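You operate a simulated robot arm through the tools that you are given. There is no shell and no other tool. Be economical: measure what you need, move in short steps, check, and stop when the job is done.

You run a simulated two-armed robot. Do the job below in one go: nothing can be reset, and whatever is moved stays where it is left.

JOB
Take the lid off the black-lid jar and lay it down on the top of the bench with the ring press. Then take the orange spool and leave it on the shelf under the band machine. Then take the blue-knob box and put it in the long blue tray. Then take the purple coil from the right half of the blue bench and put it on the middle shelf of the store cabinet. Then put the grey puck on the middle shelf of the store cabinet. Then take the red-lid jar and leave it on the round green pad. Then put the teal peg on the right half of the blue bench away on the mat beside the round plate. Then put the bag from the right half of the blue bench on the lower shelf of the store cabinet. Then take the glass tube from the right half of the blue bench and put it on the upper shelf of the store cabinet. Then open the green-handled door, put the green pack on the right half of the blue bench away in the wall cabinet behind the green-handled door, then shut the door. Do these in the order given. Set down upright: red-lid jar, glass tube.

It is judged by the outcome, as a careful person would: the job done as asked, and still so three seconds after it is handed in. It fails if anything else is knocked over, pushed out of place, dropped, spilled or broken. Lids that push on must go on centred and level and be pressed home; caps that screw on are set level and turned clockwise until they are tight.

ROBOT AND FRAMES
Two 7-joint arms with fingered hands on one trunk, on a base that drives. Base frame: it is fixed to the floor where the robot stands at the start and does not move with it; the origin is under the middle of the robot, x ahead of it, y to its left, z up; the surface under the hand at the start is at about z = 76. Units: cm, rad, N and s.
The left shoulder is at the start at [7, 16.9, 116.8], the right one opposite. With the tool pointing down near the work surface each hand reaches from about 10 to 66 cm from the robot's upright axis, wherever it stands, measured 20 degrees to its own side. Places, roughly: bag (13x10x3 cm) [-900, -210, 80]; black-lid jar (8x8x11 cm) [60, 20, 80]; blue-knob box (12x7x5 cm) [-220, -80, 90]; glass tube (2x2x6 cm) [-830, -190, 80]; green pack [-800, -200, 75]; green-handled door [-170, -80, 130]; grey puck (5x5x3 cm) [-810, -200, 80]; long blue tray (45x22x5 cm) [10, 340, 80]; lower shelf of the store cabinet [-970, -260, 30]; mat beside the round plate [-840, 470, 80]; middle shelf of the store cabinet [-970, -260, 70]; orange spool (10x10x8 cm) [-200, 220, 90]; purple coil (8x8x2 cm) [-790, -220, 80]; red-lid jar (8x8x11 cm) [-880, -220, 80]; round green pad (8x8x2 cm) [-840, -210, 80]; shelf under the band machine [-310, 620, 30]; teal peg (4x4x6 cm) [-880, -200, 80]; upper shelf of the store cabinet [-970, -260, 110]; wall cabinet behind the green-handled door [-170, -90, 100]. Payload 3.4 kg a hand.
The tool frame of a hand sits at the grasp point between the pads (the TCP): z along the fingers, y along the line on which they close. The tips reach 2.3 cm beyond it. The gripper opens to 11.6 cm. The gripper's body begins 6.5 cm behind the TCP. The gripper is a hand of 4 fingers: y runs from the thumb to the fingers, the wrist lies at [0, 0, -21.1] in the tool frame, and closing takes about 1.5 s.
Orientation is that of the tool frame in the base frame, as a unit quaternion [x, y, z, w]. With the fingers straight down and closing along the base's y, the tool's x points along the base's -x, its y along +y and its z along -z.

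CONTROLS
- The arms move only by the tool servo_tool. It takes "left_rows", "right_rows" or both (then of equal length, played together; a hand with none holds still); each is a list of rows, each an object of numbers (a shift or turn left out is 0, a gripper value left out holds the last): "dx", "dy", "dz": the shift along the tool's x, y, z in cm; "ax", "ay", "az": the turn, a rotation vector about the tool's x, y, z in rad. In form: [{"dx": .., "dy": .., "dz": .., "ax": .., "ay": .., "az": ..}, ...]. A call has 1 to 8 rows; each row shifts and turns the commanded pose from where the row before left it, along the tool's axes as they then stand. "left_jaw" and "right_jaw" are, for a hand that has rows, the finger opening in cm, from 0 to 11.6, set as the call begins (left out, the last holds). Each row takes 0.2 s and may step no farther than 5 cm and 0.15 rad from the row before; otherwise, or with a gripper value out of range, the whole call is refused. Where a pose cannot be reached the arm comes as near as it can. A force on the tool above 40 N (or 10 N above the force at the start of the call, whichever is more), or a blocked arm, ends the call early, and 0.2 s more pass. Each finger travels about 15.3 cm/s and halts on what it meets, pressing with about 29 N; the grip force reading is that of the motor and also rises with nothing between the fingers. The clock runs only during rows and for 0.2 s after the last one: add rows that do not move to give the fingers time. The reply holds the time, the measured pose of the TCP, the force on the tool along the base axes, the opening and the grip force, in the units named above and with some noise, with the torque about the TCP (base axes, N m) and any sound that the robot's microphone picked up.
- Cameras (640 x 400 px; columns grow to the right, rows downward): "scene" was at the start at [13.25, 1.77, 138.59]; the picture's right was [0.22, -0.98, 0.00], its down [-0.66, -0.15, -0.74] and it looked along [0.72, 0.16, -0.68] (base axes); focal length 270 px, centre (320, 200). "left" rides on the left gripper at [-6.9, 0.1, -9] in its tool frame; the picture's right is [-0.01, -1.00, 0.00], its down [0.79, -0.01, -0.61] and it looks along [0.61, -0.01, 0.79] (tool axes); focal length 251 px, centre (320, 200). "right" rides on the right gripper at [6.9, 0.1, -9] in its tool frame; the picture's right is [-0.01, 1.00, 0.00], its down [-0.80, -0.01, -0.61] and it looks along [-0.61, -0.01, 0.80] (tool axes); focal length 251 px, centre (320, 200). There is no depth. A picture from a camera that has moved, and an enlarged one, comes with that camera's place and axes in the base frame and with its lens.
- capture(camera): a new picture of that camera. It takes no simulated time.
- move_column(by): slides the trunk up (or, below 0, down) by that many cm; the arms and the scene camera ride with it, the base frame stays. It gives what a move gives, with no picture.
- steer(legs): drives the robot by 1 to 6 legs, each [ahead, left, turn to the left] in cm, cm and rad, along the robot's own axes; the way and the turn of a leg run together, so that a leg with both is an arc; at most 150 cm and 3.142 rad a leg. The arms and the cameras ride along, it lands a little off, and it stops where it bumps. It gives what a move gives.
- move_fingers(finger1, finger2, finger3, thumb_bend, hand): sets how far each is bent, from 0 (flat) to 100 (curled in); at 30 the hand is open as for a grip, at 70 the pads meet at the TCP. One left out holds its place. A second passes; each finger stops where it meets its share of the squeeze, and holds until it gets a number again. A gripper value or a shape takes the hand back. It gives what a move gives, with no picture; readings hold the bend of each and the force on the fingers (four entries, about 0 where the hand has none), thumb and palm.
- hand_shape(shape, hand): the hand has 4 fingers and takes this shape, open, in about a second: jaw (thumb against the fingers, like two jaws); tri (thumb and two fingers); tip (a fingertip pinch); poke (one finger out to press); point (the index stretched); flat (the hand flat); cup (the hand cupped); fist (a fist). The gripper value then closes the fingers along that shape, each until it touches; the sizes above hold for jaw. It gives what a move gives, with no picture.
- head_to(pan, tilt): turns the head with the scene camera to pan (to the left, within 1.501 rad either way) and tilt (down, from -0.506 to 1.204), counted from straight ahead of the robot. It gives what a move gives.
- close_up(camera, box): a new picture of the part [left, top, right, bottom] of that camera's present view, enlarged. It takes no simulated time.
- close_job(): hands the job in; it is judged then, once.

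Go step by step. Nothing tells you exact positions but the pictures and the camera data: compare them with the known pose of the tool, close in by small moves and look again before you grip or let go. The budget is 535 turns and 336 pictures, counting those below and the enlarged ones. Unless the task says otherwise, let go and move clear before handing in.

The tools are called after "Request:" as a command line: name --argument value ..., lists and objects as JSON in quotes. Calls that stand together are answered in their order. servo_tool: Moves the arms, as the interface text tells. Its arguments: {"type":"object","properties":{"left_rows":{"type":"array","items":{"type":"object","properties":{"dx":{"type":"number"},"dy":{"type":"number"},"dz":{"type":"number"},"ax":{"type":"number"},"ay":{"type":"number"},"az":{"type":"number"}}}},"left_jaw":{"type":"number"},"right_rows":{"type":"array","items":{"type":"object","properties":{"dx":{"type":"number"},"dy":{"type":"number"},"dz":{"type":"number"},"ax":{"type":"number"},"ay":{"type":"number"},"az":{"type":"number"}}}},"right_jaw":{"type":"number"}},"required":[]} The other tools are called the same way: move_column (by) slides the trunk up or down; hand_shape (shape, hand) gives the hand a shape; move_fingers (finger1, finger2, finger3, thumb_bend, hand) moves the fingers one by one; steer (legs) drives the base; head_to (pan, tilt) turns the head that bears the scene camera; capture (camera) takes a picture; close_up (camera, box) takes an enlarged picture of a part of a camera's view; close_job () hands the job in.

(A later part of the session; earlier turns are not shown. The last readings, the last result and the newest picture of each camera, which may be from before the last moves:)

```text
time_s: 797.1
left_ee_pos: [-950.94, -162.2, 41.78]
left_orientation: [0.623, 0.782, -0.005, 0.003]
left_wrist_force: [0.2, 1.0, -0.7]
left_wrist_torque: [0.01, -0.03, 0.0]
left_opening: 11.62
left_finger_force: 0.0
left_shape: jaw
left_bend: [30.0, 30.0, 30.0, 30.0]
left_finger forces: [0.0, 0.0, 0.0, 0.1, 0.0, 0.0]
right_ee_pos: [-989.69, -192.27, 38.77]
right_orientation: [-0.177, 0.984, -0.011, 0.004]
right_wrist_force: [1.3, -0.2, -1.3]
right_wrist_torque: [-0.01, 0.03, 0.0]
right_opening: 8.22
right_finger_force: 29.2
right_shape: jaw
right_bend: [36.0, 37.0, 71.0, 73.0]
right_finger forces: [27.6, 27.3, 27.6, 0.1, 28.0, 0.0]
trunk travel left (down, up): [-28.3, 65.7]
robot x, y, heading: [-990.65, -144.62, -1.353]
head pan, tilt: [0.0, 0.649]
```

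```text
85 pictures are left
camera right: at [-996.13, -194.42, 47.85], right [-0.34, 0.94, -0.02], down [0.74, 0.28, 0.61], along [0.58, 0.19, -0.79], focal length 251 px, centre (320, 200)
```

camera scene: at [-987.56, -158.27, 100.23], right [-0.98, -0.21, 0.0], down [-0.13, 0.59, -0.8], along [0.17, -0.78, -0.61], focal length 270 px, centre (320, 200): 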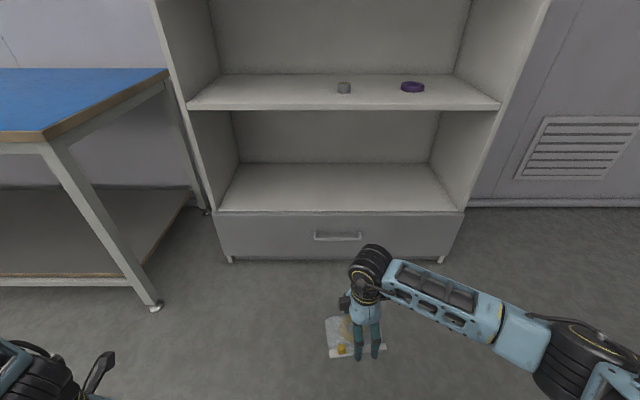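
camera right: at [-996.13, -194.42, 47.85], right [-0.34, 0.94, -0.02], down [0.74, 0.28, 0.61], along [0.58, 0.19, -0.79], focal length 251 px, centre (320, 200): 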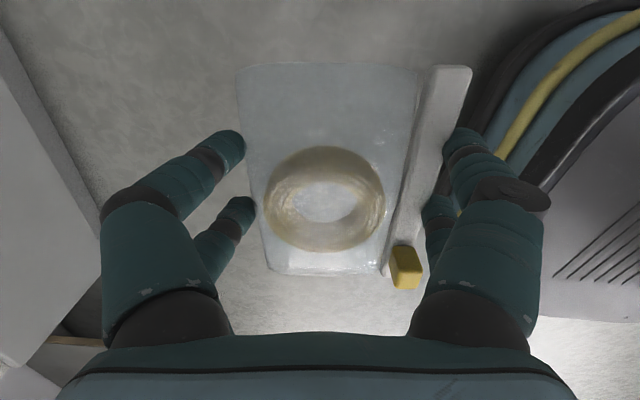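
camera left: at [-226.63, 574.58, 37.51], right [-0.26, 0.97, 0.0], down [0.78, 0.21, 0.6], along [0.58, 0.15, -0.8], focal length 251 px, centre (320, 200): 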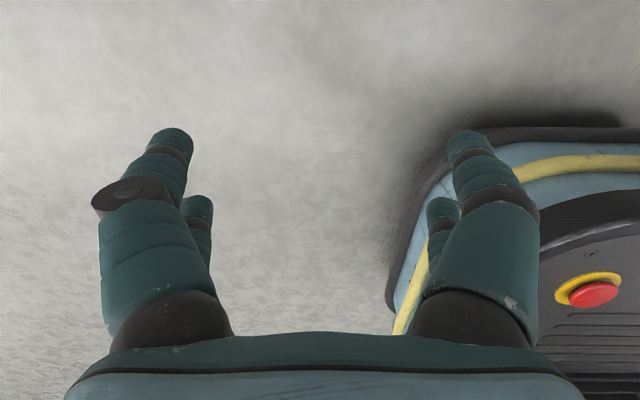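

Bag bottom is above the lower shelf (z≈32). Driving in.

Request:
steer --legs '[[44, 0, 0]]'

Request:
capture --camera "scene"

Request:
capture --camera "right"

```text
time_s: 799.8
left_ee_pos: [-941.56, -205.43, 41.82]
left_orientation: [0.625, 0.781, -0.005, 0.003]
left_wrist_force: [-0.4, 0.0, 0.5]
left_wrist_torque: [0.02, -0.01, 0.01]
left_opening: 11.59
left_finger_force: 0.1
left_shape: jaw
left_bend: [30.0, 30.0, 30.0, 30.0]
left_finger forces: [0.1, 0.1, 0.0, 0.0, 0.0, 0.0]
right_ee_pos: [-980.4, -235.42, 38.92]
right_orientation: [-0.176, 0.984, -0.01, 0.005]
right_wrist_force: [0.1, 0.4, -0.7]
right_wrist_torque: [0.02, 0.0, -0.03]
right_opening: 8.22
right_finger_force: 28.9
right_shape: jaw
right_bend: [36.0, 37.0, 71.0, 73.0]
right_finger forces: [27.6, 27.2, 27.6, 0.1, 27.9, 0.0]
trunk travel left (down, up): [-28.3, 65.7]
robot x, y, heading: [-981.07, -187.85, -1.353]
head pan, tilt: [0.0, 0.649]
```

```text
84 pictures are left
camera scene: at [-978.17, -201.54, 100.23], right [-0.98, -0.21, 0.0], down [-0.13, 0.59, -0.8], along [0.17, -0.78, -0.6], focal length 270 px, centre (320, 200)
```

scene: 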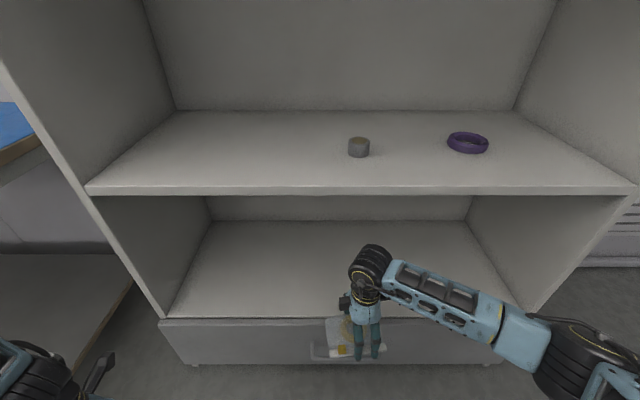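

```text
83 pictures are left
camera right: at [-986.86, -237.64, 47.83], right [-0.34, 0.94, -0.02], down [0.74, 0.28, 0.61], along [0.58, 0.19, -0.79], focal length 251 px, centre (320, 200)
```

right: 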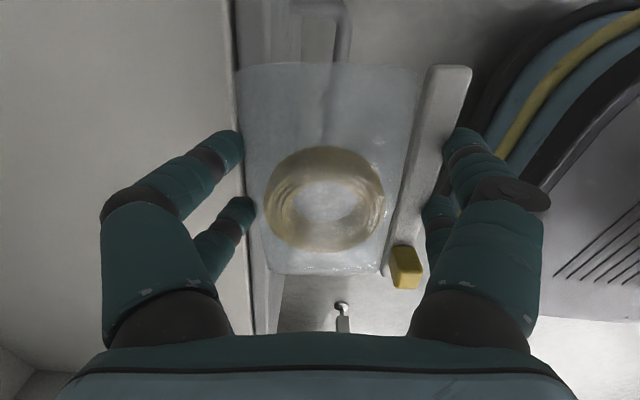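

Request:
steer --legs '[[17, 0, 0]]'

Request:
capture --camera "right"

Request:
servo_tool --right_rows '[{"dz": 0.6}, {"dz": 0.6}, {"dz": 0.5}, {}]'

```text
time_s: 801.3
left_ee_pos: [-938.06, -222.21, 41.75]
left_orientation: [0.624, 0.782, -0.004, 0.002]
left_wrist_force: [0.0, -1.2, 0.0]
left_wrist_torque: [0.0, 0.0, -0.02]
left_opening: 11.61
left_finger_force: 0.2
left_shape: jaw
left_bend: [30.0, 30.0, 30.0, 30.0]
left_finger forces: [0.0, 0.1, 0.1, 0.0, 0.1, 0.0]
right_ee_pos: [-976.76, -252.04, 38.88]
right_orientation: [-0.176, 0.984, -0.011, 0.004]
right_wrist_force: [-0.4, -0.2, -0.3]
right_wrist_torque: [-0.03, 0.01, 0.0]
right_opening: 8.23
right_finger_force: 28.6
right_shape: jaw
right_bend: [36.0, 37.0, 71.0, 73.0]
right_finger forces: [27.5, 27.3, 27.7, 0.0, 28.0, 0.0]
trunk travel left (down, up): [-28.3, 65.7]
robot x, y, heading: [-977.86, -204.51, -1.356]
head pan, tilt: [0.0, 0.649]
```

```text
82 pictures are left
camera right: at [-983.19, -254.33, 47.81], right [-0.34, 0.94, -0.02], down [0.74, 0.28, 0.61], along [0.58, 0.19, -0.79], focal length 251 px, centre (320, 200)
```

right: 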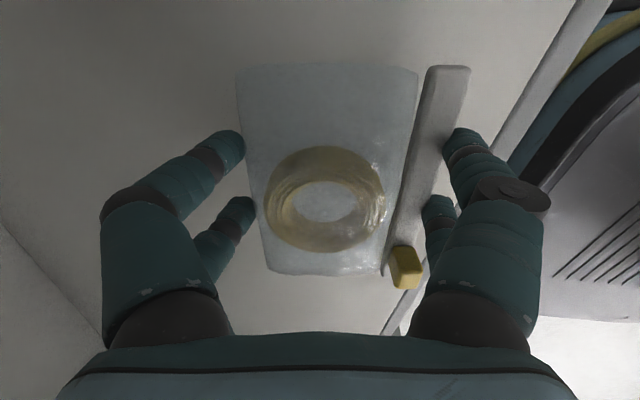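

```text
time_s: 802.3
left_ee_pos: [-937.88, -222.1, 41.72]
left_orientation: [0.624, 0.781, -0.005, 0.003]
left_wrist_force: [-0.1, -0.7, -1.4]
left_wrist_torque: [0.0, 0.02, 0.01]
left_opening: 11.58
left_finger_force: 0.0
left_shape: jaw
left_bend: [30.0, 30.0, 30.0, 30.0]
left_finger forces: [0.0, 0.0, 0.0, 0.1, 0.1, 0.0]
right_ee_pos: [-976.75, -252.27, 37.07]
right_orientation: [-0.175, 0.984, -0.011, 0.004]
right_wrist_force: [0.9, -0.5, -0.3]
right_wrist_torque: [-0.03, -0.01, 0.0]
right_opening: 8.25
right_finger_force: 28.8
right_shape: jaw
right_bend: [36.0, 37.0, 71.0, 73.0]
right_finger forces: [27.6, 27.3, 27.6, 0.1, 27.9, 0.0]
trunk travel left (down, up): [-28.3, 65.7]
robot x, y, heading: [-977.44, -204.83, -1.356]
head pan, tilt: [0.0, 0.649]
```

The near end of the bag is close to the shelf lip; I'll push it 3.5 cm deeper before lowering.

Request:
servo_tool --right_rows '[{"dy": -1.2}, {"dy": -1.2}, {"dy": -1.1}, {}]'

Request:
capture --camera "right"

Request:
capture --camera "scene"

```text
time_s: 803.3
left_ee_pos: [-938.07, -222.19, 41.72]
left_orientation: [0.624, 0.781, -0.006, 0.003]
left_wrist_force: [-0.7, -1.1, -0.4]
left_wrist_torque: [-0.01, -0.03, -0.02]
left_opening: 11.59
left_finger_force: 0.0
left_shape: jaw
left_bend: [30.0, 30.0, 30.0, 30.0]
left_finger forces: [0.1, 0.1, 0.0, 0.1, 0.1, 0.0]
right_ee_pos: [-975.41, -255.42, 37.24]
right_orientation: [-0.176, 0.984, -0.011, 0.003]
right_wrist_force: [0.4, -0.1, -1.6]
right_wrist_torque: [0.03, 0.02, -0.02]
right_opening: 8.25
right_finger_force: 29.2
right_shape: jaw
right_bend: [36.0, 37.0, 71.0, 73.0]
right_finger forces: [27.4, 27.4, 27.6, 0.0, 27.9, 0.0]
trunk travel left (down, up): [-28.3, 65.7]
robot x, y, heading: [-977.58, -204.66, -1.355]
head pan, tilt: [0.0, 0.649]
```

```text
81 pictures are left
camera right: at [-981.94, -257.64, 46.21], right [-0.34, 0.94, -0.02], down [0.74, 0.28, 0.61], along [0.58, 0.19, -0.79], focal length 251 px, centre (320, 200)
```

right: 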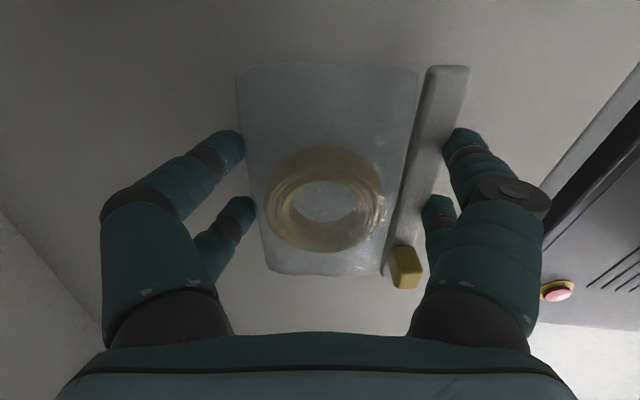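

```text
80 pictures are left
camera scene: at [-974.55, -218.18, 100.24], right [-0.98, -0.21, 0.0], down [-0.13, 0.59, -0.8], along [0.17, -0.78, -0.6], focal length 270 px, centre (320, 200)
```

scene: 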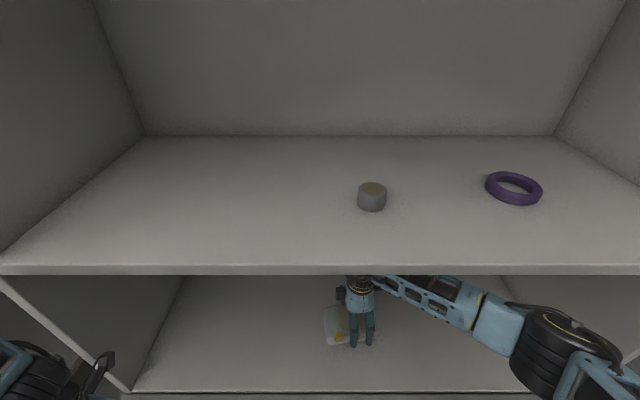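

Well inside now. Lower to contact.

Request:
servo_tool --right_rows '[{"dz": 0.5}, {"dz": 0.4}, {"dz": 0.3}, {}]'

Request:
servo_tool --right_rows '[{"dz": 0.3}, {"dz": 0.3}, {}]'

```text
time_s: 804.3
left_ee_pos: [-937.93, -222.15, 41.89]
left_orientation: [0.624, 0.782, -0.005, 0.003]
left_wrist_force: [-0.1, -0.9, 0.7]
left_wrist_torque: [0.03, 0.02, -0.01]
left_opening: 11.59
left_finger_force: 0.2
left_shape: jaw
left_bend: [30.0, 30.0, 30.0, 30.0]
left_finger forces: [0.0, 0.1, 0.1, 0.1, 0.0, 0.1]
right_ee_pos: [-975.41, -255.53, 35.93]
right_orientation: [-0.175, 0.985, -0.011, 0.004]
right_wrist_force: [-0.1, 0.0, -0.8]
right_wrist_torque: [0.01, -0.01, -0.02]
right_opening: 8.24
right_finger_force: 29.3
right_shape: jaw
right_bend: [36.0, 37.0, 71.0, 73.0]
right_finger forces: [27.6, 27.2, 27.7, 0.1, 27.9, 0.0]
trunk travel left (down, up): [-28.3, 65.7]
robot x, y, heading: [-977.74, -204.77, -1.357]
head pan, tilt: [0.0, 0.649]
```

```text
time_s: 805.1
left_ee_pos: [-937.87, -222.05, 41.91]
left_orientation: [0.624, 0.782, -0.004, 0.003]
left_wrist_force: [-0.4, 0.1, 0.0]
left_wrist_torque: [0.03, 0.02, 0.02]
left_opening: 11.58
left_finger_force: 0.1
left_shape: jaw
left_bend: [30.0, 30.0, 30.0, 30.0]
left_finger forces: [0.0, 0.0, 0.0, 0.1, 0.1, 0.0]
right_ee_pos: [-975.46, -255.52, 35.42]
right_orientation: [-0.176, 0.984, -0.011, 0.003]
right_wrist_force: [0.9, 0.0, -0.3]
right_wrist_torque: [-0.01, 0.01, -0.03]
right_opening: 8.2
right_finger_force: 29.1
right_shape: jaw
right_bend: [36.0, 37.0, 71.0, 73.0]
right_finger forces: [27.5, 27.3, 27.4, 0.0, 27.8, 0.0]
trunk travel left (down, up): [-28.3, 65.7]
robot x, y, heading: [-977.39, -204.62, -1.357]
head pan, tilt: [0.0, 0.649]
```

Request:
servo_tool --right_rows '[{"dz": 0.3}, {"dz": 0.3}, {}]'

Request:
servo_tool --right_rows '[{"dz": 0.3}, {"dz": 0.3}, {}]'

Request:
capture --camera "right"

```text
time_s: 805.9
left_ee_pos: [-937.75, -222.07, 41.86]
left_orientation: [0.624, 0.782, -0.005, 0.003]
left_wrist_force: [-0.6, 0.7, -0.4]
left_wrist_torque: [-0.01, 0.01, -0.02]
left_opening: 11.61
left_finger_force: 0.0
left_shape: jaw
left_bend: [30.0, 30.0, 30.0, 30.0]
left_finger forces: [0.0, 0.0, 0.0, 0.0, 0.0, 0.0]
right_ee_pos: [-975.55, -255.55, 34.85]
right_orientation: [-0.176, 0.984, -0.011, 0.003]
right_wrist_force: [0.3, -0.4, -1.0]
right_wrist_torque: [0.01, 0.01, 0.0]
right_opening: 8.22
right_finger_force: 29.3
right_shape: jaw
right_bend: [36.0, 37.0, 71.0, 73.0]
right_finger forces: [27.5, 27.2, 27.6, 0.1, 27.8, 0.0]
trunk travel left (down, up): [-28.3, 65.7]
robot x, y, heading: [-977.74, -204.57, -1.355]
head pan, tilt: [0.0, 0.649]
```

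```text
time_s: 806.7
left_ee_pos: [-937.78, -222.09, 41.87]
left_orientation: [0.624, 0.782, -0.005, 0.004]
left_wrist_force: [-0.5, -0.2, -0.8]
left_wrist_torque: [-0.03, 0.03, 0.03]
left_opening: 11.61
left_finger_force: 0.0
left_shape: jaw
left_bend: [30.0, 30.0, 30.0, 30.0]
left_finger forces: [0.0, 0.0, 0.0, 0.0, 0.0, 0.1]
right_ee_pos: [-975.46, -255.54, 34.36]
right_orientation: [-0.176, 0.984, -0.012, 0.005]
right_wrist_force: [-2.8, -0.6, 13.1]
right_wrist_torque: [0.7, 0.26, 0.11]
right_opening: 8.21
right_finger_force: 28.6
right_shape: jaw
right_bend: [36.0, 37.0, 71.0, 73.0]
right_finger forces: [28.7, 28.7, 27.4, 0.0, 28.0, 0.0]
trunk travel left (down, up): [-28.3, 65.7]
robot x, y, heading: [-977.73, -204.55, -1.354]
head pan, tilt: [0.0, 0.649]
```

```text
79 pictures are left
camera right: at [-981.9, -257.64, 43.38], right [-0.34, 0.94, -0.03], down [0.74, 0.28, 0.61], along [0.58, 0.19, -0.79], focal length 251 px, centre (320, 200)
```

right: 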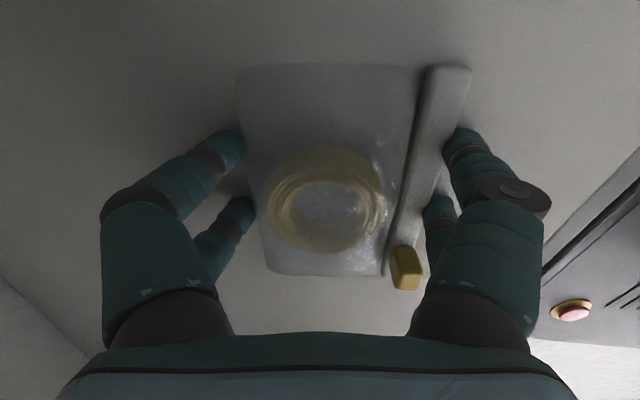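

Contact. Release, lift 3.5 cm with the trunk, and back straight out.

Request:
servo_tool --right_rows '[{}, {}, {}, {}, {}, {}]' --right_jaw 11.6

Request:
move_column --by 4

Request:
capture --camera "right"

Request:
steer --legs '[[-62, 0, 0]]'

Request:
capture --camera "scene"

```text
time_s: 808.1
left_ee_pos: [-937.82, -222.07, 41.79]
left_orientation: [0.624, 0.782, -0.005, 0.004]
left_wrist_force: [0.5, 0.2, -0.7]
left_wrist_torque: [-0.05, -0.01, 0.04]
left_opening: 11.6
left_finger_force: 0.0
left_shape: jaw
left_bend: [30.0, 30.0, 30.0, 30.0]
left_finger forces: [0.0, 0.0, 0.0, 0.1, 0.0, 0.0]
right_ee_pos: [-975.3, -255.44, 34.29]
right_orientation: [-0.176, 0.984, -0.012, 0.004]
right_wrist_force: [3.8, -8.1, 17.7]
right_wrist_torque: [0.93, 0.35, -0.08]
right_opening: 11.58
right_finger_force: 0.1
right_shape: jaw
right_bend: [32.0, 32.0, 30.0, 30.0]
right_finger forces: [8.9, 8.6, 0.1, 0.0, 0.1, 0.1]
trunk travel left (down, up): [-28.3, 65.7]
robot x, y, heading: [-977.46, -205.09, -1.356]
head pan, tilt: [0.0, 0.649]
```

```text
time_s: 808.9
left_ee_pos: [-937.97, -222.15, 45.82]
left_orientation: [0.624, 0.781, -0.004, 0.003]
left_wrist_force: [0.2, -0.4, -0.2]
left_wrist_torque: [0.02, 0.03, 0.0]
left_opening: 11.62
left_finger_force: 0.1
left_shape: jaw
left_bend: [30.0, 30.0, 30.0, 30.0]
left_finger forces: [0.1, 0.0, 0.0, 0.1, 0.0, 0.0]
right_ee_pos: [-975.4, -255.37, 38.3]
right_orientation: [-0.175, 0.984, -0.011, 0.003]
right_wrist_force: [-0.4, 0.3, -0.8]
right_wrist_torque: [0.01, 0.0, -0.03]
right_opening: 11.6
right_finger_force: 0.0
right_shape: jaw
right_bend: [30.0, 30.0, 30.0, 30.0]
right_finger forces: [0.0, 0.1, 0.0, 0.1, 0.0, 0.0]
trunk travel left (down, up): [-32.3, 61.7]
robot x, y, heading: [-977.54, -204.5, -1.353]
head pan, tilt: [0.0, 0.649]
```

```text
78 pictures are left
camera right: at [-981.91, -257.64, 47.21], right [-0.34, 0.94, -0.02], down [0.74, 0.28, 0.61], along [0.58, 0.19, -0.79], focal length 251 px, centre (320, 200)
```

right: 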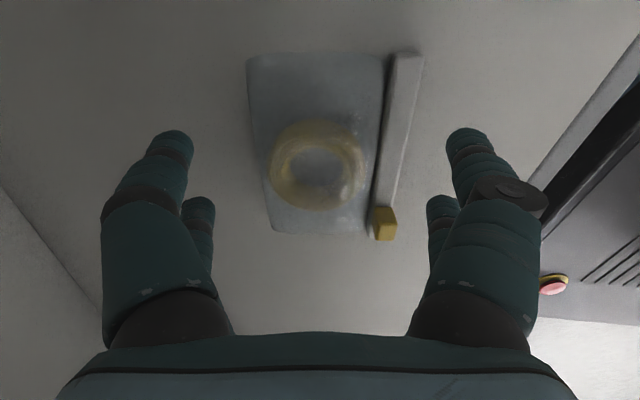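

```text
time_s: 812.4
left_ee_pos: [-951.33, -161.45, 45.73]
left_orientation: [0.621, 0.784, -0.005, 0.003]
left_wrist_force: [0.4, 0.2, 1.2]
left_wrist_torque: [-0.01, 0.0, 0.03]
left_opening: 11.59
left_finger_force: 0.1
left_shape: jaw
left_bend: [30.0, 30.0, 30.0, 30.0]
left_finger forces: [0.0, 0.0, 0.0, 0.0, 0.0, 0.1]
right_ee_pos: [-988.37, -195.31, 38.24]
right_orientation: [-0.18, 0.984, -0.011, 0.004]
right_wrist_force: [0.1, -0.6, 0.4]
right_wrist_torque: [-0.01, -0.01, -0.01]
right_opening: 11.59
right_finger_force: 0.1
right_shape: jaw
right_bend: [30.0, 30.0, 30.0, 30.0]
right_finger forces: [0.0, 0.1, 0.0, 0.0, 0.1, 0.0]
trunk travel left (down, up): [-32.3, 61.7]
robot x, y, heading: [-990.92, -144.39, -1.346]
head pan, tilt: [0.0, 0.649]
```

```text
77 pictures are left
camera scene: at [-987.8, -157.82, 104.24], right [-0.98, -0.22, 0.0], down [-0.13, 0.59, -0.8], along [0.18, -0.78, -0.6], focal length 270 px, centre (320, 200)
```

scene: 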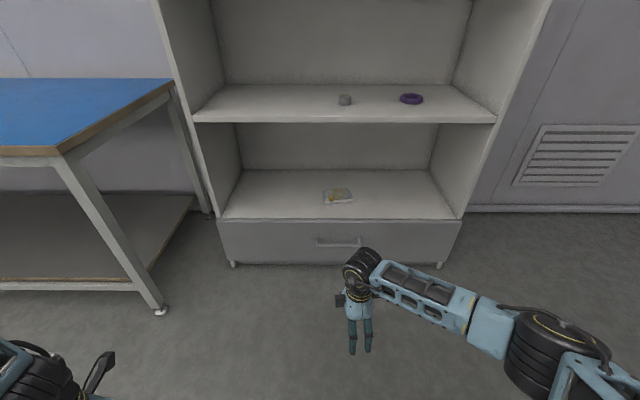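

Bag is on the lower shelf. Next the glass tube: raise the trunk, turn the hand back to the standard yaw, and return to the bench.

Request:
move_column --by 38

Request:
move_column --by 20

Request:
servo_tool --right_rows '[{"az": 0.143}, {"az": 0.143}, {"az": 0.143}, {"az": 0.143}, {"az": 0.143}, {"az": 0.143}]'

Request:
servo_tool --right_rows '[{"az": 0.143}, {"az": 0.143}, {"az": 0.143}, {"az": 0.143}, {"az": 0.143}, {"az": 0.143}]'

Request:
steer --legs '[[0, 85, 0.03], [10, 70, 0]]'

Request:
head_to --pan -0.1 --tilt 0.75

Request:
capture --camera "scene"

```text
time_s: 816.1
left_ee_pos: [-951.1, -161.52, 83.81]
left_orientation: [0.622, 0.783, -0.005, 0.003]
left_wrist_force: [0.3, -0.4, -0.4]
left_wrist_torque: [-0.01, 0.0, -0.04]
left_opening: 11.6
left_finger_force: 0.1
left_shape: jaw
left_bend: [30.0, 30.0, 30.0, 30.0]
left_finger forces: [0.1, 0.0, 0.0, 0.1, 0.0, 0.0]
right_ee_pos: [-988.45, -195.25, 76.13]
right_orientation: [-0.18, 0.984, -0.01, 0.003]
right_wrist_force: [-0.2, -0.3, -0.2]
right_wrist_torque: [0.0, 0.0, 0.01]
right_opening: 11.59
right_finger_force: 0.0
right_shape: jaw
right_bend: [30.0, 30.0, 30.0, 30.0]
right_finger forces: [0.0, 0.1, 0.0, 0.1, 0.0, 0.0]
trunk travel left (down, up): [-70.3, 23.7]
robot x, y, heading: [-990.84, -144.56, -1.353]
head pan, tilt: [0.0, 0.649]
```

```text
time_s: 818.2
left_ee_pos: [-951.1, -161.49, 103.79]
left_orientation: [0.621, 0.784, -0.005, 0.002]
left_wrist_force: [0.5, 0.2, 0.3]
left_wrist_torque: [-0.02, 0.0, -0.01]
left_opening: 11.6
left_finger_force: 0.1
left_shape: jaw
left_bend: [30.0, 30.0, 30.0, 30.0]
left_finger forces: [0.0, 0.0, 0.0, 0.0, 0.0, 0.0]
right_ee_pos: [-988.38, -195.24, 96.29]
right_orientation: [-0.18, 0.984, -0.012, 0.004]
right_wrist_force: [0.4, -0.3, 0.2]
right_wrist_torque: [0.02, -0.02, -0.01]
right_opening: 11.6
right_finger_force: 0.1
right_shape: jaw
right_bend: [30.0, 30.0, 30.0, 30.0]
right_finger forces: [0.0, 0.1, 0.0, 0.0, 0.0, 0.0]
trunk travel left (down, up): [-90.3, 3.7]
robot x, y, heading: [-990.76, -144.02, -1.345]
head pan, tilt: [0.0, 0.649]
```

```text
time_s: 819.6
left_ee_pos: [-950.99, -161.37, 103.82]
left_orientation: [0.621, 0.783, -0.005, 0.003]
left_wrist_force: [-0.1, 0.4, 0.1]
left_wrist_torque: [-0.03, 0.02, 0.02]
left_opening: 11.59
left_finger_force: 0.1
left_shape: jaw
left_bend: [30.0, 30.0, 30.0, 30.0]
left_finger forces: [0.0, 0.1, 0.1, 0.0, 0.1, 0.1]
right_ee_pos: [-988.43, -195.32, 96.23]
right_orientation: [0.247, 0.969, -0.008, 0.008]
right_wrist_force: [-1.7, 0.0, -0.2]
right_wrist_torque: [-0.01, 0.0, 0.0]
right_opening: 11.6
right_finger_force: 0.0
right_shape: jaw
right_bend: [30.0, 30.0, 30.0, 30.0]
right_finger forces: [0.1, 0.1, 0.0, 0.0, 0.0, 0.1]
trunk travel left (down, up): [-90.3, 3.7]
robot x, y, heading: [-990.95, -144.47, -1.35]
head pan, tilt: [0.0, 0.649]
```

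```text
time_s: 821.0
left_ee_pos: [-951.1, -161.47, 103.72]
left_orientation: [0.621, 0.784, -0.005, 0.003]
left_wrist_force: [0.7, 0.5, -0.2]
left_wrist_torque: [0.03, -0.02, -0.02]
left_opening: 11.62
left_finger_force: 0.1
left_shape: jaw
left_bend: [30.0, 30.0, 30.0, 30.0]
left_finger forces: [0.1, 0.0, 0.1, 0.1, 0.0, 0.0]
right_ee_pos: [-988.36, -195.27, 96.25]
right_orientation: [0.627, 0.779, -0.005, 0.011]
right_wrist_force: [-0.1, -0.5, 0.7]
right_wrist_torque: [0.0, -0.02, -0.02]
right_opening: 11.56
right_finger_force: 0.2
right_shape: jaw
right_bend: [30.0, 30.0, 30.0, 30.0]
right_finger forces: [0.0, 0.0, 0.0, 0.0, 0.0, 0.0]
trunk travel left (down, up): [-90.3, 3.7]
robot x, y, heading: [-990.88, -144.23, -1.349]
head pan, tilt: [0.0, 0.649]
```

```text
time_s: 829.0
left_ee_pos: [-798.0, -132.54, 103.75]
left_orientation: [0.609, 0.793, -0.004, 0.004]
left_wrist_force: [-0.3, 0.9, 0.4]
left_wrist_torque: [0.01, -0.03, 0.0]
left_opening: 11.63
left_finger_force: 0.1
left_shape: jaw
left_bend: [30.0, 30.0, 30.0, 30.0]
left_finger forces: [0.0, 0.1, 0.0, 0.1, 0.0, 0.0]
right_ee_pos: [-834.21, -167.45, 96.24]
right_orientation: [0.615, 0.789, -0.004, 0.011]
right_wrist_force: [-0.4, 0.6, 0.9]
right_wrist_torque: [0.0, 0.02, -0.05]
right_opening: 11.6
right_finger_force: 0.1
right_shape: jaw
right_bend: [30.0, 30.0, 30.0, 30.0]
right_finger forces: [0.1, 0.1, 0.1, 0.1, 0.0, 0.0]
trunk travel left (down, up): [-90.3, 3.7]
robot x, y, heading: [-838.19, -116.54, -1.321]
head pan, tilt: [0.0, 0.649]
```

```text
time_s: 829.7
left_ee_pos: [-797.89, -132.66, 103.8]
left_orientation: [0.609, 0.793, -0.005, 0.003]
left_wrist_force: [-0.3, -0.1, -0.2]
left_wrist_torque: [0.02, 0.03, 0.0]
left_opening: 11.6
left_finger_force: 0.0
left_shape: jaw
left_bend: [30.0, 30.0, 30.0, 30.0]
left_finger forces: [0.0, 0.0, 0.0, 0.0, 0.0, 0.0]
right_ee_pos: [-834.23, -167.42, 96.24]
right_orientation: [0.615, 0.789, -0.004, 0.011]
right_wrist_force: [0.5, -0.5, 0.1]
right_wrist_torque: [-0.03, 0.01, -0.02]
right_opening: 11.6
right_finger_force: 0.0
right_shape: jaw
right_bend: [30.0, 30.0, 30.0, 30.0]
right_finger forces: [0.0, 0.1, 0.0, 0.0, 0.0, 0.1]
trunk travel left (down, up): [-90.3, 3.7]
robot x, y, heading: [-838.31, -116.88, -1.322]
head pan, tilt: [-0.099, 0.75]
```

```text
76 pictures are left
camera scene: at [-835.58, -129.85, 161.38], right [-0.99, -0.15, 0.0], down [-0.1, 0.67, -0.73], along [0.11, -0.72, -0.68], focal length 270 px, centre (320, 200)
```

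scene: 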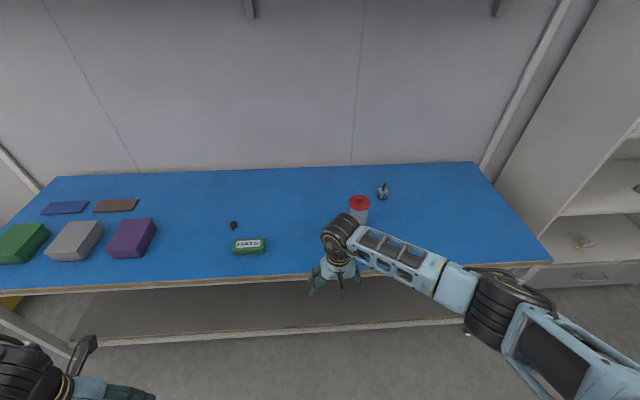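

Request:
steer --legs '[[20, 0, 0]]'

Request:
capture --camera "right"

Request:
capture --camera "scene"

```text
time_s: 831.3
left_ee_pos: [-792.94, -151.67, 103.87]
left_orientation: [0.609, 0.793, -0.005, 0.004]
left_wrist_force: [0.1, 0.4, 0.0]
left_wrist_torque: [-0.01, -0.02, 0.0]
left_opening: 11.61
left_finger_force: 0.1
left_shape: jaw
left_bend: [30.0, 30.0, 30.0, 30.0]
left_finger forces: [0.0, 0.1, 0.0, 0.0, 0.0, 0.0]
right_ee_pos: [-829.27, -186.65, 96.36]
right_orientation: [0.615, 0.788, -0.005, 0.011]
right_wrist_force: [-0.5, 0.3, -0.2]
right_wrist_torque: [-0.06, -0.01, -0.03]
right_opening: 11.59
right_finger_force: 0.0
right_shape: jaw
right_bend: [30.0, 30.0, 30.0, 30.0]
right_finger forces: [0.0, 0.1, 0.0, 0.1, 0.1, 0.1]
trunk travel left (down, up): [-90.3, 3.7]
robot x, y, heading: [-833.03, -136.21, -1.319]
head pan, tilt: [-0.099, 0.75]
```

```text
75 pictures are left
camera right: at [-830.74, -179.77, 105.24], right [0.97, 0.24, 0.01], down [0.18, -0.76, 0.63], along [0.15, -0.61, -0.78], focal length 251 px, centre (320, 200)
```

right: 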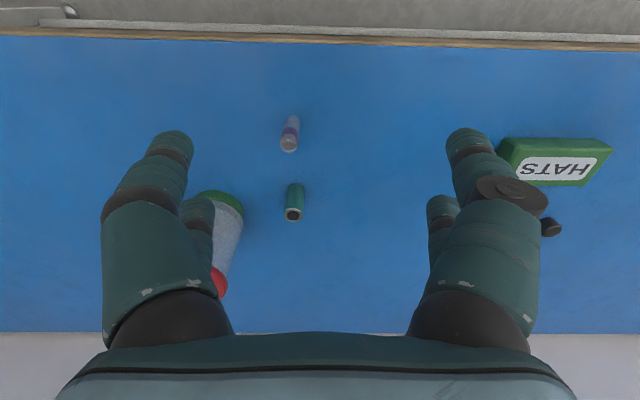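

```text
74 pictures are left
camera scene: at [-830.64, -148.86, 161.42], right [-0.99, -0.15, 0.0], down [-0.1, 0.67, -0.73], along [0.11, -0.72, -0.68], focal length 270 px, centre (320, 200)
```

scene: 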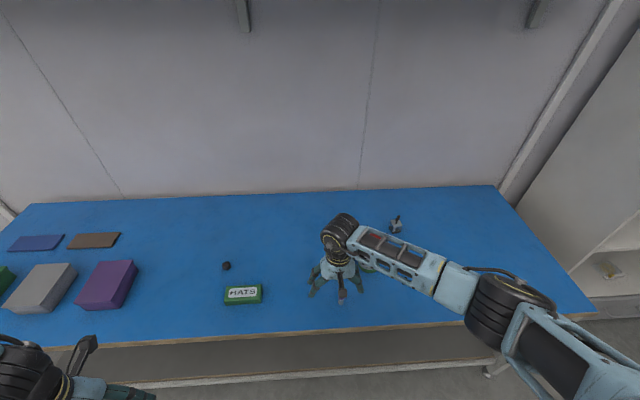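

Tube at [-831.1, -191.7]. Align the forward finger pair with it (opening 5 cm) and come down.

Request:
servo_tool --right_rows '[{"dx": -1.3, "dy": -1.5}, {"dx": -1.3, "dy": -1.45}, {}]' --right_jaw 5.5

Request:
move_column --by -10

Request:
capture --camera "right"

```text
time_s: 832.1
left_ee_pos: [-792.88, -152.06, 103.74]
left_orientation: [0.609, 0.793, -0.003, 0.002]
left_wrist_force: [-0.6, -0.3, 0.1]
left_wrist_torque: [-0.01, 0.0, 0.02]
left_opening: 11.59
left_finger_force: 0.1
left_shape: jaw
left_bend: [30.0, 30.0, 30.0, 30.0]
left_finger forces: [0.1, 0.0, 0.0, 0.1, 0.1, 0.1]
right_ee_pos: [-831.37, -190.18, 96.09]
right_orientation: [0.614, 0.789, -0.003, 0.011]
right_wrist_force: [-0.1, -0.3, -0.3]
right_wrist_torque: [0.02, 0.0, -0.02]
right_opening: 5.56
right_finger_force: 0.0
right_shape: jaw
right_bend: [73.0, 73.0, 73.0, 76.0]
right_finger forces: [0.0, 0.0, 0.0, 0.0, 0.0, 0.0]
trunk travel left (down, up): [-90.3, 3.7]
robot x, y, heading: [-832.83, -136.17, -1.319]
head pan, tilt: [-0.099, 0.75]
```

```text
time_s: 833.4
left_ee_pos: [-792.85, -151.99, 93.83]
left_orientation: [0.608, 0.794, -0.004, 0.002]
left_wrist_force: [-0.5, -0.7, -0.4]
left_wrist_torque: [-0.01, -0.01, 0.01]
left_opening: 11.61
left_finger_force: 0.1
left_shape: jaw
left_bend: [30.0, 30.0, 30.0, 30.0]
left_finger forces: [0.0, 0.1, 0.1, 0.0, 0.0, 0.0]
right_ee_pos: [-831.23, -190.16, 86.27]
right_orientation: [0.614, 0.789, -0.004, 0.012]
right_wrist_force: [-0.2, 0.2, 0.1]
right_wrist_torque: [-0.01, 0.01, 0.0]
right_opening: 5.56
right_finger_force: 0.0
right_shape: jaw
right_bend: [73.0, 73.0, 73.0, 76.0]
right_finger forces: [0.1, 0.0, 0.1, 0.0, 0.0, 0.0]
trunk travel left (down, up): [-80.3, 13.7]
robot x, y, heading: [-833.24, -136.32, -1.315]
head pan, tilt: [-0.099, 0.75]
```

```text
73 pictures are left
camera right: at [-832.9, -183.3, 95.08], right [0.97, 0.24, 0.01], down [0.18, -0.76, 0.62], along [0.15, -0.61, -0.78], focal length 251 px, centre (320, 200)
```

right: 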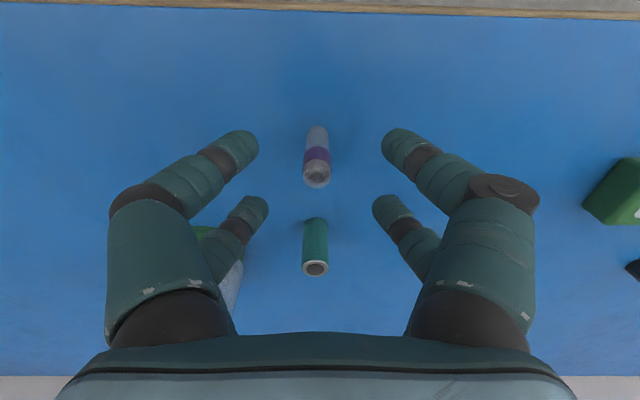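

Request:
servo_tool --right_rows '[{"dx": 0.2, "dy": -0.25, "dz": 2}, {"dz": 2.2}, {"dz": 2}, {}]'

Request:
capture --camera "right"

```text
time_s: 834.4
left_ee_pos: [-792.97, -152.04, 93.74]
left_orientation: [0.609, 0.793, -0.005, 0.004]
left_wrist_force: [-0.5, -1.0, 0.0]
left_wrist_torque: [-0.02, 0.01, 0.03]
left_opening: 11.62
left_finger_force: 0.1
left_shape: jaw
left_bend: [30.0, 30.0, 30.0, 30.0]
left_finger forces: [0.0, 0.0, 0.1, 0.0, 0.0, 0.1]
right_ee_pos: [-831.5, -190.2, 79.85]
right_orientation: [0.614, 0.789, -0.004, 0.012]
right_wrist_force: [-0.6, 0.4, 0.7]
right_wrist_torque: [-0.01, 0.01, -0.01]
right_opening: 5.56
right_finger_force: 0.0
right_shape: jaw
right_bend: [73.0, 73.0, 73.0, 76.0]
right_finger forces: [0.0, 0.0, 0.0, 0.1, 0.0, 0.0]
trunk travel left (down, up): [-80.3, 13.7]
robot x, y, heading: [-833.02, -136.2, -1.318]
head pan, tilt: [-0.099, 0.75]
```

```text
72 pictures are left
camera right: at [-833.14, -183.29, 88.78], right [0.97, 0.24, 0.01], down [0.18, -0.76, 0.62], along [0.15, -0.61, -0.78], focal length 251 px, centre (320, 200)
```

right: 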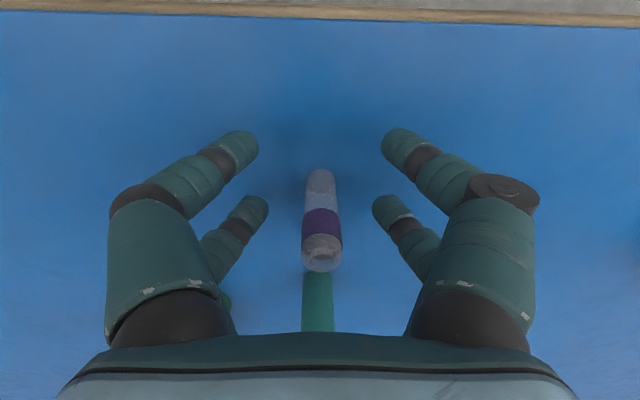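

Request:
servo_tool --right_rows '[{"dx": 0.3}, {}]'

Request:
servo_tool --right_rows '[{}, {}, {}, {}, {}, {}, {}]' --right_jaw 0

Request:
capture --camera "right"

```text
time_s: 835.0
left_ee_pos: [-792.81, -152.06, 93.83]
left_orientation: [0.609, 0.793, -0.004, 0.003]
left_wrist_force: [-0.1, -0.1, -0.8]
left_wrist_torque: [-0.01, 0.0, 0.0]
left_opening: 11.6
left_finger_force: 0.0
left_shape: jaw
left_bend: [30.0, 30.0, 30.0, 30.0]
left_finger forces: [0.1, 0.0, 0.0, 0.0, 0.0, 0.0]
right_ee_pos: [-831.58, -189.87, 79.92]
right_orientation: [0.614, 0.789, -0.003, 0.01]
right_wrist_force: [1.0, 0.3, -0.2]
right_wrist_torque: [-0.01, 0.01, -0.03]
right_opening: 5.54
right_finger_force: 0.1
right_shape: jaw
right_bend: [73.0, 73.0, 73.0, 76.0]
right_finger forces: [0.0, 0.1, 0.1, 0.1, 0.1, 0.1]
trunk travel left (down, up): [-80.3, 13.7]
robot x, y, heading: [-833.29, -135.94, -1.313]
head pan, tilt: [-0.099, 0.75]
```

```text
time_s: 836.6
left_ee_pos: [-792.84, -152.01, 93.82]
left_orientation: [0.609, 0.793, -0.005, 0.002]
left_wrist_force: [-0.4, 0.2, 0.5]
left_wrist_torque: [-0.01, 0.05, -0.02]
left_opening: 11.56
left_finger_force: 0.0
left_shape: jaw
left_bend: [30.0, 30.0, 30.0, 30.0]
left_finger forces: [0.0, 0.0, 0.0, 0.0, 0.1, 0.0]
right_ee_pos: [-831.57, -189.71, 79.89]
right_orientation: [0.614, 0.789, -0.004, 0.011]
right_wrist_force: [0.4, 0.0, -0.2]
right_wrist_torque: [0.01, -0.01, -0.02]
right_opening: 0.0
right_finger_force: 28.6
right_shape: jaw
right_bend: [62.0, 72.0, 72.0, 61.0]
right_finger forces: [0.0, 25.7, 25.6, 0.0, 0.1, 0.0]
trunk travel left (down, up): [-80.3, 13.7]
robot x, y, heading: [-833.29, -136.27, -1.318]
head pan, tilt: [-0.099, 0.75]
```

```text
71 pictures are left
camera right: at [-833.18, -182.99, 88.81], right [0.97, 0.24, 0.01], down [0.18, -0.76, 0.62], along [0.15, -0.61, -0.78], focal length 251 px, centre (320, 200)
```

right: 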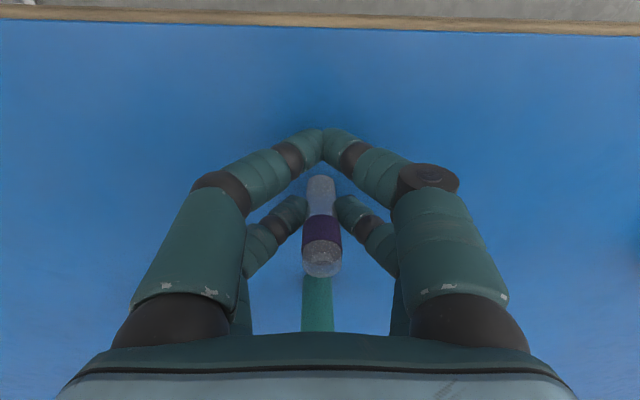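

Gripped at mid-height. Lift.

Request:
servo_tool --right_rows '[{"dz": -0.7}, {"dz": -1.5}, {"dz": -2.5}, {"dz": -3}, {"dz": -3}, {}]'

Request:
capture --camera "right"

```text
time_s: 838.0
left_ee_pos: [-792.87, -152.06, 93.71]
left_orientation: [0.609, 0.793, -0.005, 0.003]
left_wrist_force: [0.2, -0.5, -0.2]
left_wrist_torque: [0.04, -0.03, 0.03]
left_opening: 11.61
left_finger_force: 0.1
left_shape: jaw
left_bend: [30.0, 30.0, 30.0, 30.0]
left_finger forces: [0.1, 0.0, 0.1, 0.0, 0.0, 0.0]
right_ee_pos: [-831.7, -189.65, 90.72]
right_orientation: [0.615, 0.789, -0.004, 0.011]
right_wrist_force: [0.1, -1.0, -0.2]
right_wrist_torque: [0.0, -0.01, -0.03]
right_opening: 0.0
right_finger_force: 28.7
right_shape: jaw
right_bend: [62.0, 72.0, 72.0, 61.0]
right_finger forces: [0.0, 25.7, 25.7, 0.0, 0.0, 0.0]
trunk travel left (down, up): [-80.3, 13.7]
robot x, y, heading: [-833.1, -135.81, -1.317]
head pan, tilt: [-0.099, 0.75]
```

```text
70 pictures are left
camera right: at [-833.33, -182.77, 99.63], right [0.97, 0.24, 0.01], down [0.18, -0.76, 0.62], along [0.15, -0.61, -0.78], focal length 251 px, centre (320, 200)
```

right: 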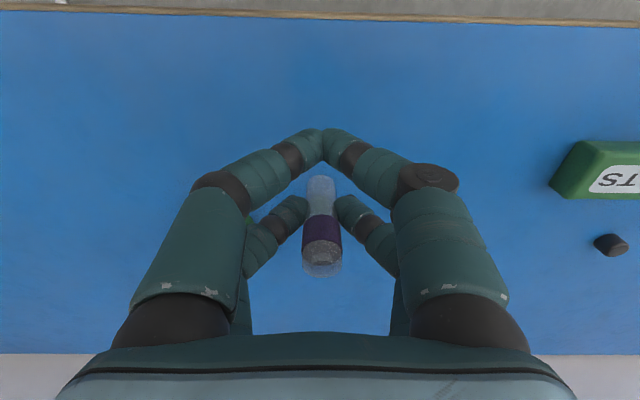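

Held upright. Back off, raise trunk fully, then raise the hand for the upper shelf.

Request:
move_column --by 13.5

Request:
steer --legs '[[-25, 0, 0]]'

Request:
servo_tool --right_rows '[{"dz": -3, "dx": 1}, {"dz": -3, "dx": 1}, {"dz": -3, "dx": 1}, {"dz": -3, "dx": 1}, {"dz": -3, "dx": 1}, {"dz": -2, "dx": 1}, {}]'

Request:
capture --camera "scene"

```text
time_s: 839.6
left_ee_pos: [-793.03, -152.0, 107.22]
left_orientation: [0.608, 0.794, -0.005, 0.003]
left_wrist_force: [0.5, 0.0, -0.1]
left_wrist_torque: [-0.03, 0.03, 0.0]
left_opening: 11.63
left_finger_force: 0.0
left_shape: jaw
left_bend: [30.0, 30.0, 30.0, 30.0]
left_finger forces: [0.1, 0.0, 0.1, 0.0, 0.1, 0.0]
right_ee_pos: [-831.74, -189.45, 104.22]
right_orientation: [0.615, 0.789, -0.004, 0.011]
right_wrist_force: [-0.1, -0.1, -0.2]
right_wrist_torque: [0.0, 0.01, 0.03]
right_opening: 0.0
right_finger_force: 29.0
right_shape: jaw
right_bend: [62.0, 72.0, 72.0, 61.0]
right_finger forces: [0.1, 25.7, 25.7, 0.1, 0.0, 0.0]
trunk travel left (down, up): [-93.8, 0.2]
robot x, y, heading: [-833.12, -136.22, -1.324]
head pan, tilt: [-0.099, 0.75]
```

```text
time_s: 841.5
left_ee_pos: [-799.09, -127.76, 107.29]
left_orientation: [0.609, 0.793, -0.003, 0.001]
left_wrist_force: [0.2, -0.1, -0.3]
left_wrist_torque: [0.01, 0.01, 0.02]
left_opening: 11.61
left_finger_force: 0.0
left_shape: jaw
left_bend: [30.0, 30.0, 30.0, 30.0]
left_finger forces: [0.1, 0.0, 0.0, 0.0, 0.0, 0.1]
right_ee_pos: [-837.87, -165.45, 104.12]
right_orientation: [0.614, 0.789, -0.003, 0.01]
right_wrist_force: [-0.5, -0.4, -0.5]
right_wrist_torque: [-0.02, 0.03, 0.0]
right_opening: 0.0
right_finger_force: 29.1
right_shape: jaw
right_bend: [62.0, 72.0, 72.0, 61.0]
right_finger forces: [0.1, 25.7, 25.6, 0.1, 0.0, 0.0]
trunk travel left (down, up): [-93.8, 0.2]
robot x, y, heading: [-839.46, -111.58, -1.317]
head pan, tilt: [-0.099, 0.75]
```

```text
time_s: 843.1
left_ee_pos: [-799.2, -127.64, 107.24]
left_orientation: [0.608, 0.794, -0.004, 0.003]
left_wrist_force: [0.4, 0.2, -0.8]
left_wrist_torque: [-0.02, 0.05, 0.02]
left_opening: 11.58
left_finger_force: 0.1
left_shape: jaw
left_bend: [30.0, 30.0, 30.0, 30.0]
left_finger forces: [0.0, 0.0, 0.1, 0.1, 0.0, 0.0]
right_ee_pos: [-839.72, -159.13, 121.14]
right_orientation: [0.615, 0.788, -0.004, 0.011]
right_wrist_force: [0.6, 0.0, -0.3]
right_wrist_torque: [0.02, -0.01, 0.02]
right_opening: 0.0
right_finger_force: 28.9
right_shape: jaw
right_bend: [62.0, 72.0, 72.0, 61.0]
right_finger forces: [0.0, 25.6, 25.7, 0.1, 0.0, 0.0]
trunk travel left (down, up): [-93.8, 0.2]
robot x, y, heading: [-839.62, -111.93, -1.317]
head pan, tilt: [-0.099, 0.75]
```

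```text
69 pictures are left
camera scene: at [-836.82, -124.97, 164.88], right [-0.99, -0.15, 0.0], down [-0.1, 0.67, -0.73], along [0.11, -0.72, -0.68], focal length 270 px, centre (320, 200)
```

scene: 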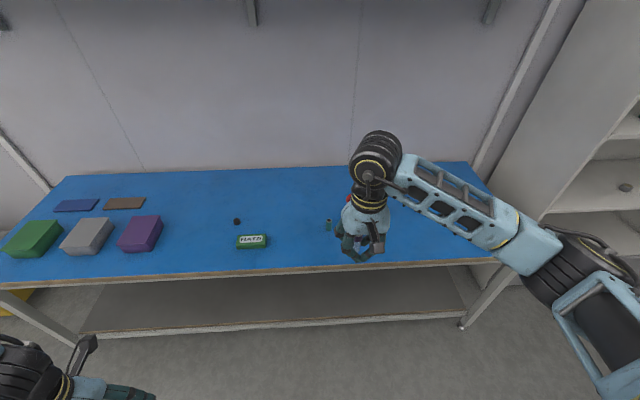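

Ready at height. Drive to in front of the gap between the brown and purple boxes.

Request:
steer --legs '[[0, -80, -0.017], [5, -78, -0.016]]'

Request:
head_to --pan 0 --tilt 0.5

Request:
capture --camera "scene"

Request:
capture --camera "right"

```text
time_s: 851.1
left_ee_pos: [-951.78, -170.17, 107.21]
left_orientation: [0.626, 0.78, -0.005, 0.003]
left_wrist_force: [0.6, -0.1, -0.1]
left_wrist_torque: [0.01, -0.01, -0.01]
left_opening: 11.61
left_finger_force: 0.2
left_shape: jaw
left_bend: [30.0, 30.0, 30.0, 30.0]
left_finger forces: [0.1, 0.0, 0.1, 0.1, 0.1, 0.0]
right_ee_pos: [-993.48, -199.97, 121.03]
right_orientation: [0.631, 0.776, -0.006, 0.01]
right_wrist_force: [0.5, 0.4, -0.5]
right_wrist_torque: [-0.02, 0.01, -0.03]
right_opening: 0.0
right_finger_force: 29.1
right_shape: jaw
right_bend: [62.0, 72.0, 72.0, 61.0]
right_finger forces: [0.0, 25.6, 25.7, 0.1, 0.0, 0.0]
trunk travel left (down, up): [-93.8, 0.2]
robot x, y, heading: [-991.16, -152.67, -1.36]
head pan, tilt: [-0.099, 0.75]
```

```text
time_s: 851.9
left_ee_pos: [-951.89, -170.22, 107.27]
left_orientation: [0.625, 0.78, -0.004, 0.003]
left_wrist_force: [0.0, -1.3, 0.7]
left_wrist_torque: [0.01, 0.06, 0.02]
left_opening: 11.61
left_finger_force: 0.1
left_shape: jaw
left_bend: [30.0, 30.0, 30.0, 30.0]
left_finger forces: [0.0, 0.1, 0.1, 0.0, 0.1, 0.0]
right_ee_pos: [-993.77, -200.01, 120.96]
right_orientation: [0.631, 0.776, -0.004, 0.011]
right_wrist_force: [-0.2, 0.0, -0.3]
right_wrist_torque: [-0.01, 0.0, 0.03]
right_opening: 0.02
right_finger_force: 29.3
right_shape: jaw
right_bend: [62.0, 72.0, 72.0, 61.0]
right_finger forces: [0.0, 25.6, 25.8, 0.0, 0.1, 0.0]
trunk travel left (down, up): [-93.8, 0.2]
robot x, y, heading: [-991.59, -153.01, -1.369]
head pan, tilt: [0.0, 0.499]
```

```text
68 pictures are left
camera scene: at [-988.42, -166.63, 167.07], right [-0.98, -0.21, 0.0], down [-0.1, 0.47, -0.88], along [0.18, -0.86, -0.48], focal length 270 px, centre (320, 200)
```

scene: 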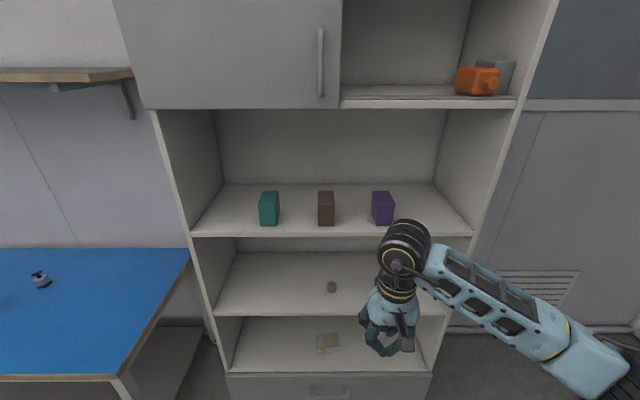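

```text
67 pictures are left
camera right: at [-995.08, -193.08, 129.96], right [0.98, 0.2, 0.01], down [0.15, -0.77, 0.62], along [0.13, -0.61, -0.78], focal length 251 px, centre (320, 200)
```

right: 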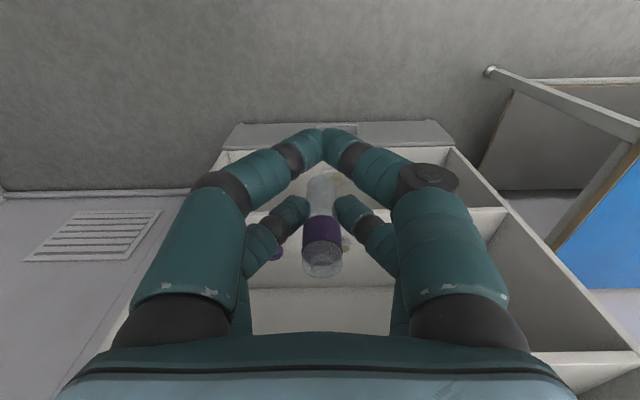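

Height and alignment look right. Drive in.

Request:
steer --legs '[[32, 0, 0]]'

Request:
capture --camera "scene"

Request:
capture --camera "right"

```text
time_s: 854.0
left_ee_pos: [-945.18, -201.55, 107.3]
left_orientation: [0.626, 0.78, -0.005, 0.003]
left_wrist_force: [-1.0, -0.5, 0.2]
left_wrist_torque: [-0.02, -0.01, -0.03]
left_opening: 11.6
left_finger_force: 0.0
left_shape: jaw
left_bend: [30.0, 30.0, 30.0, 30.0]
left_finger forces: [0.0, 0.0, 0.1, 0.0, 0.0, 0.0]
right_ee_pos: [-987.01, -231.33, 121.3]
right_orientation: [0.631, 0.776, -0.005, 0.012]
right_wrist_force: [-0.1, 0.4, 0.6]
right_wrist_torque: [0.04, 0.01, 0.04]
right_opening: 0.01
right_finger_force: 29.3
right_shape: jaw
right_bend: [62.0, 72.0, 72.0, 61.0]
right_finger forces: [0.0, 25.5, 25.6, 0.0, 0.1, 0.1]
trunk travel left (down, up): [-93.8, 0.2]
robot x, y, heading: [-984.74, -184.51, -1.354]
head pan, tilt: [0.0, 0.499]
```

```text
66 pictures are left
camera scene: at [-981.76, -197.74, 167.11], right [-0.98, -0.21, 0.0], down [-0.1, 0.47, -0.88], along [0.18, -0.86, -0.48], focal length 270 px, centre (320, 200)
```

scene: 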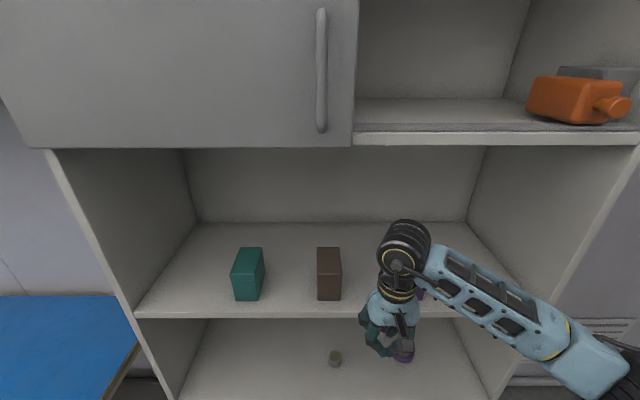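

```text
65 pictures are left
camera right: at [-988.4, -224.27, 130.04], right [0.98, 0.2, 0.01], down [0.15, -0.77, 0.63], along [0.13, -0.61, -0.78], focal length 251 px, centre (320, 200)
```

right: 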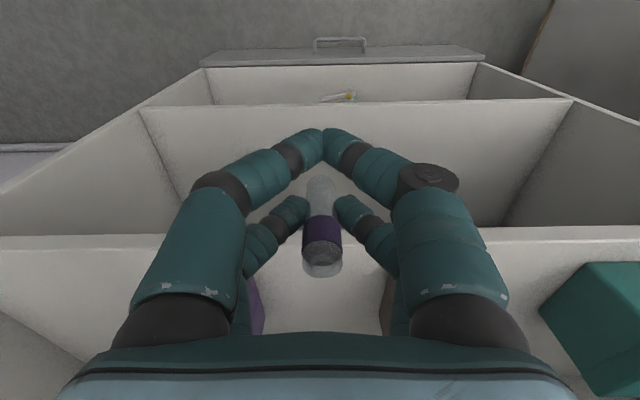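

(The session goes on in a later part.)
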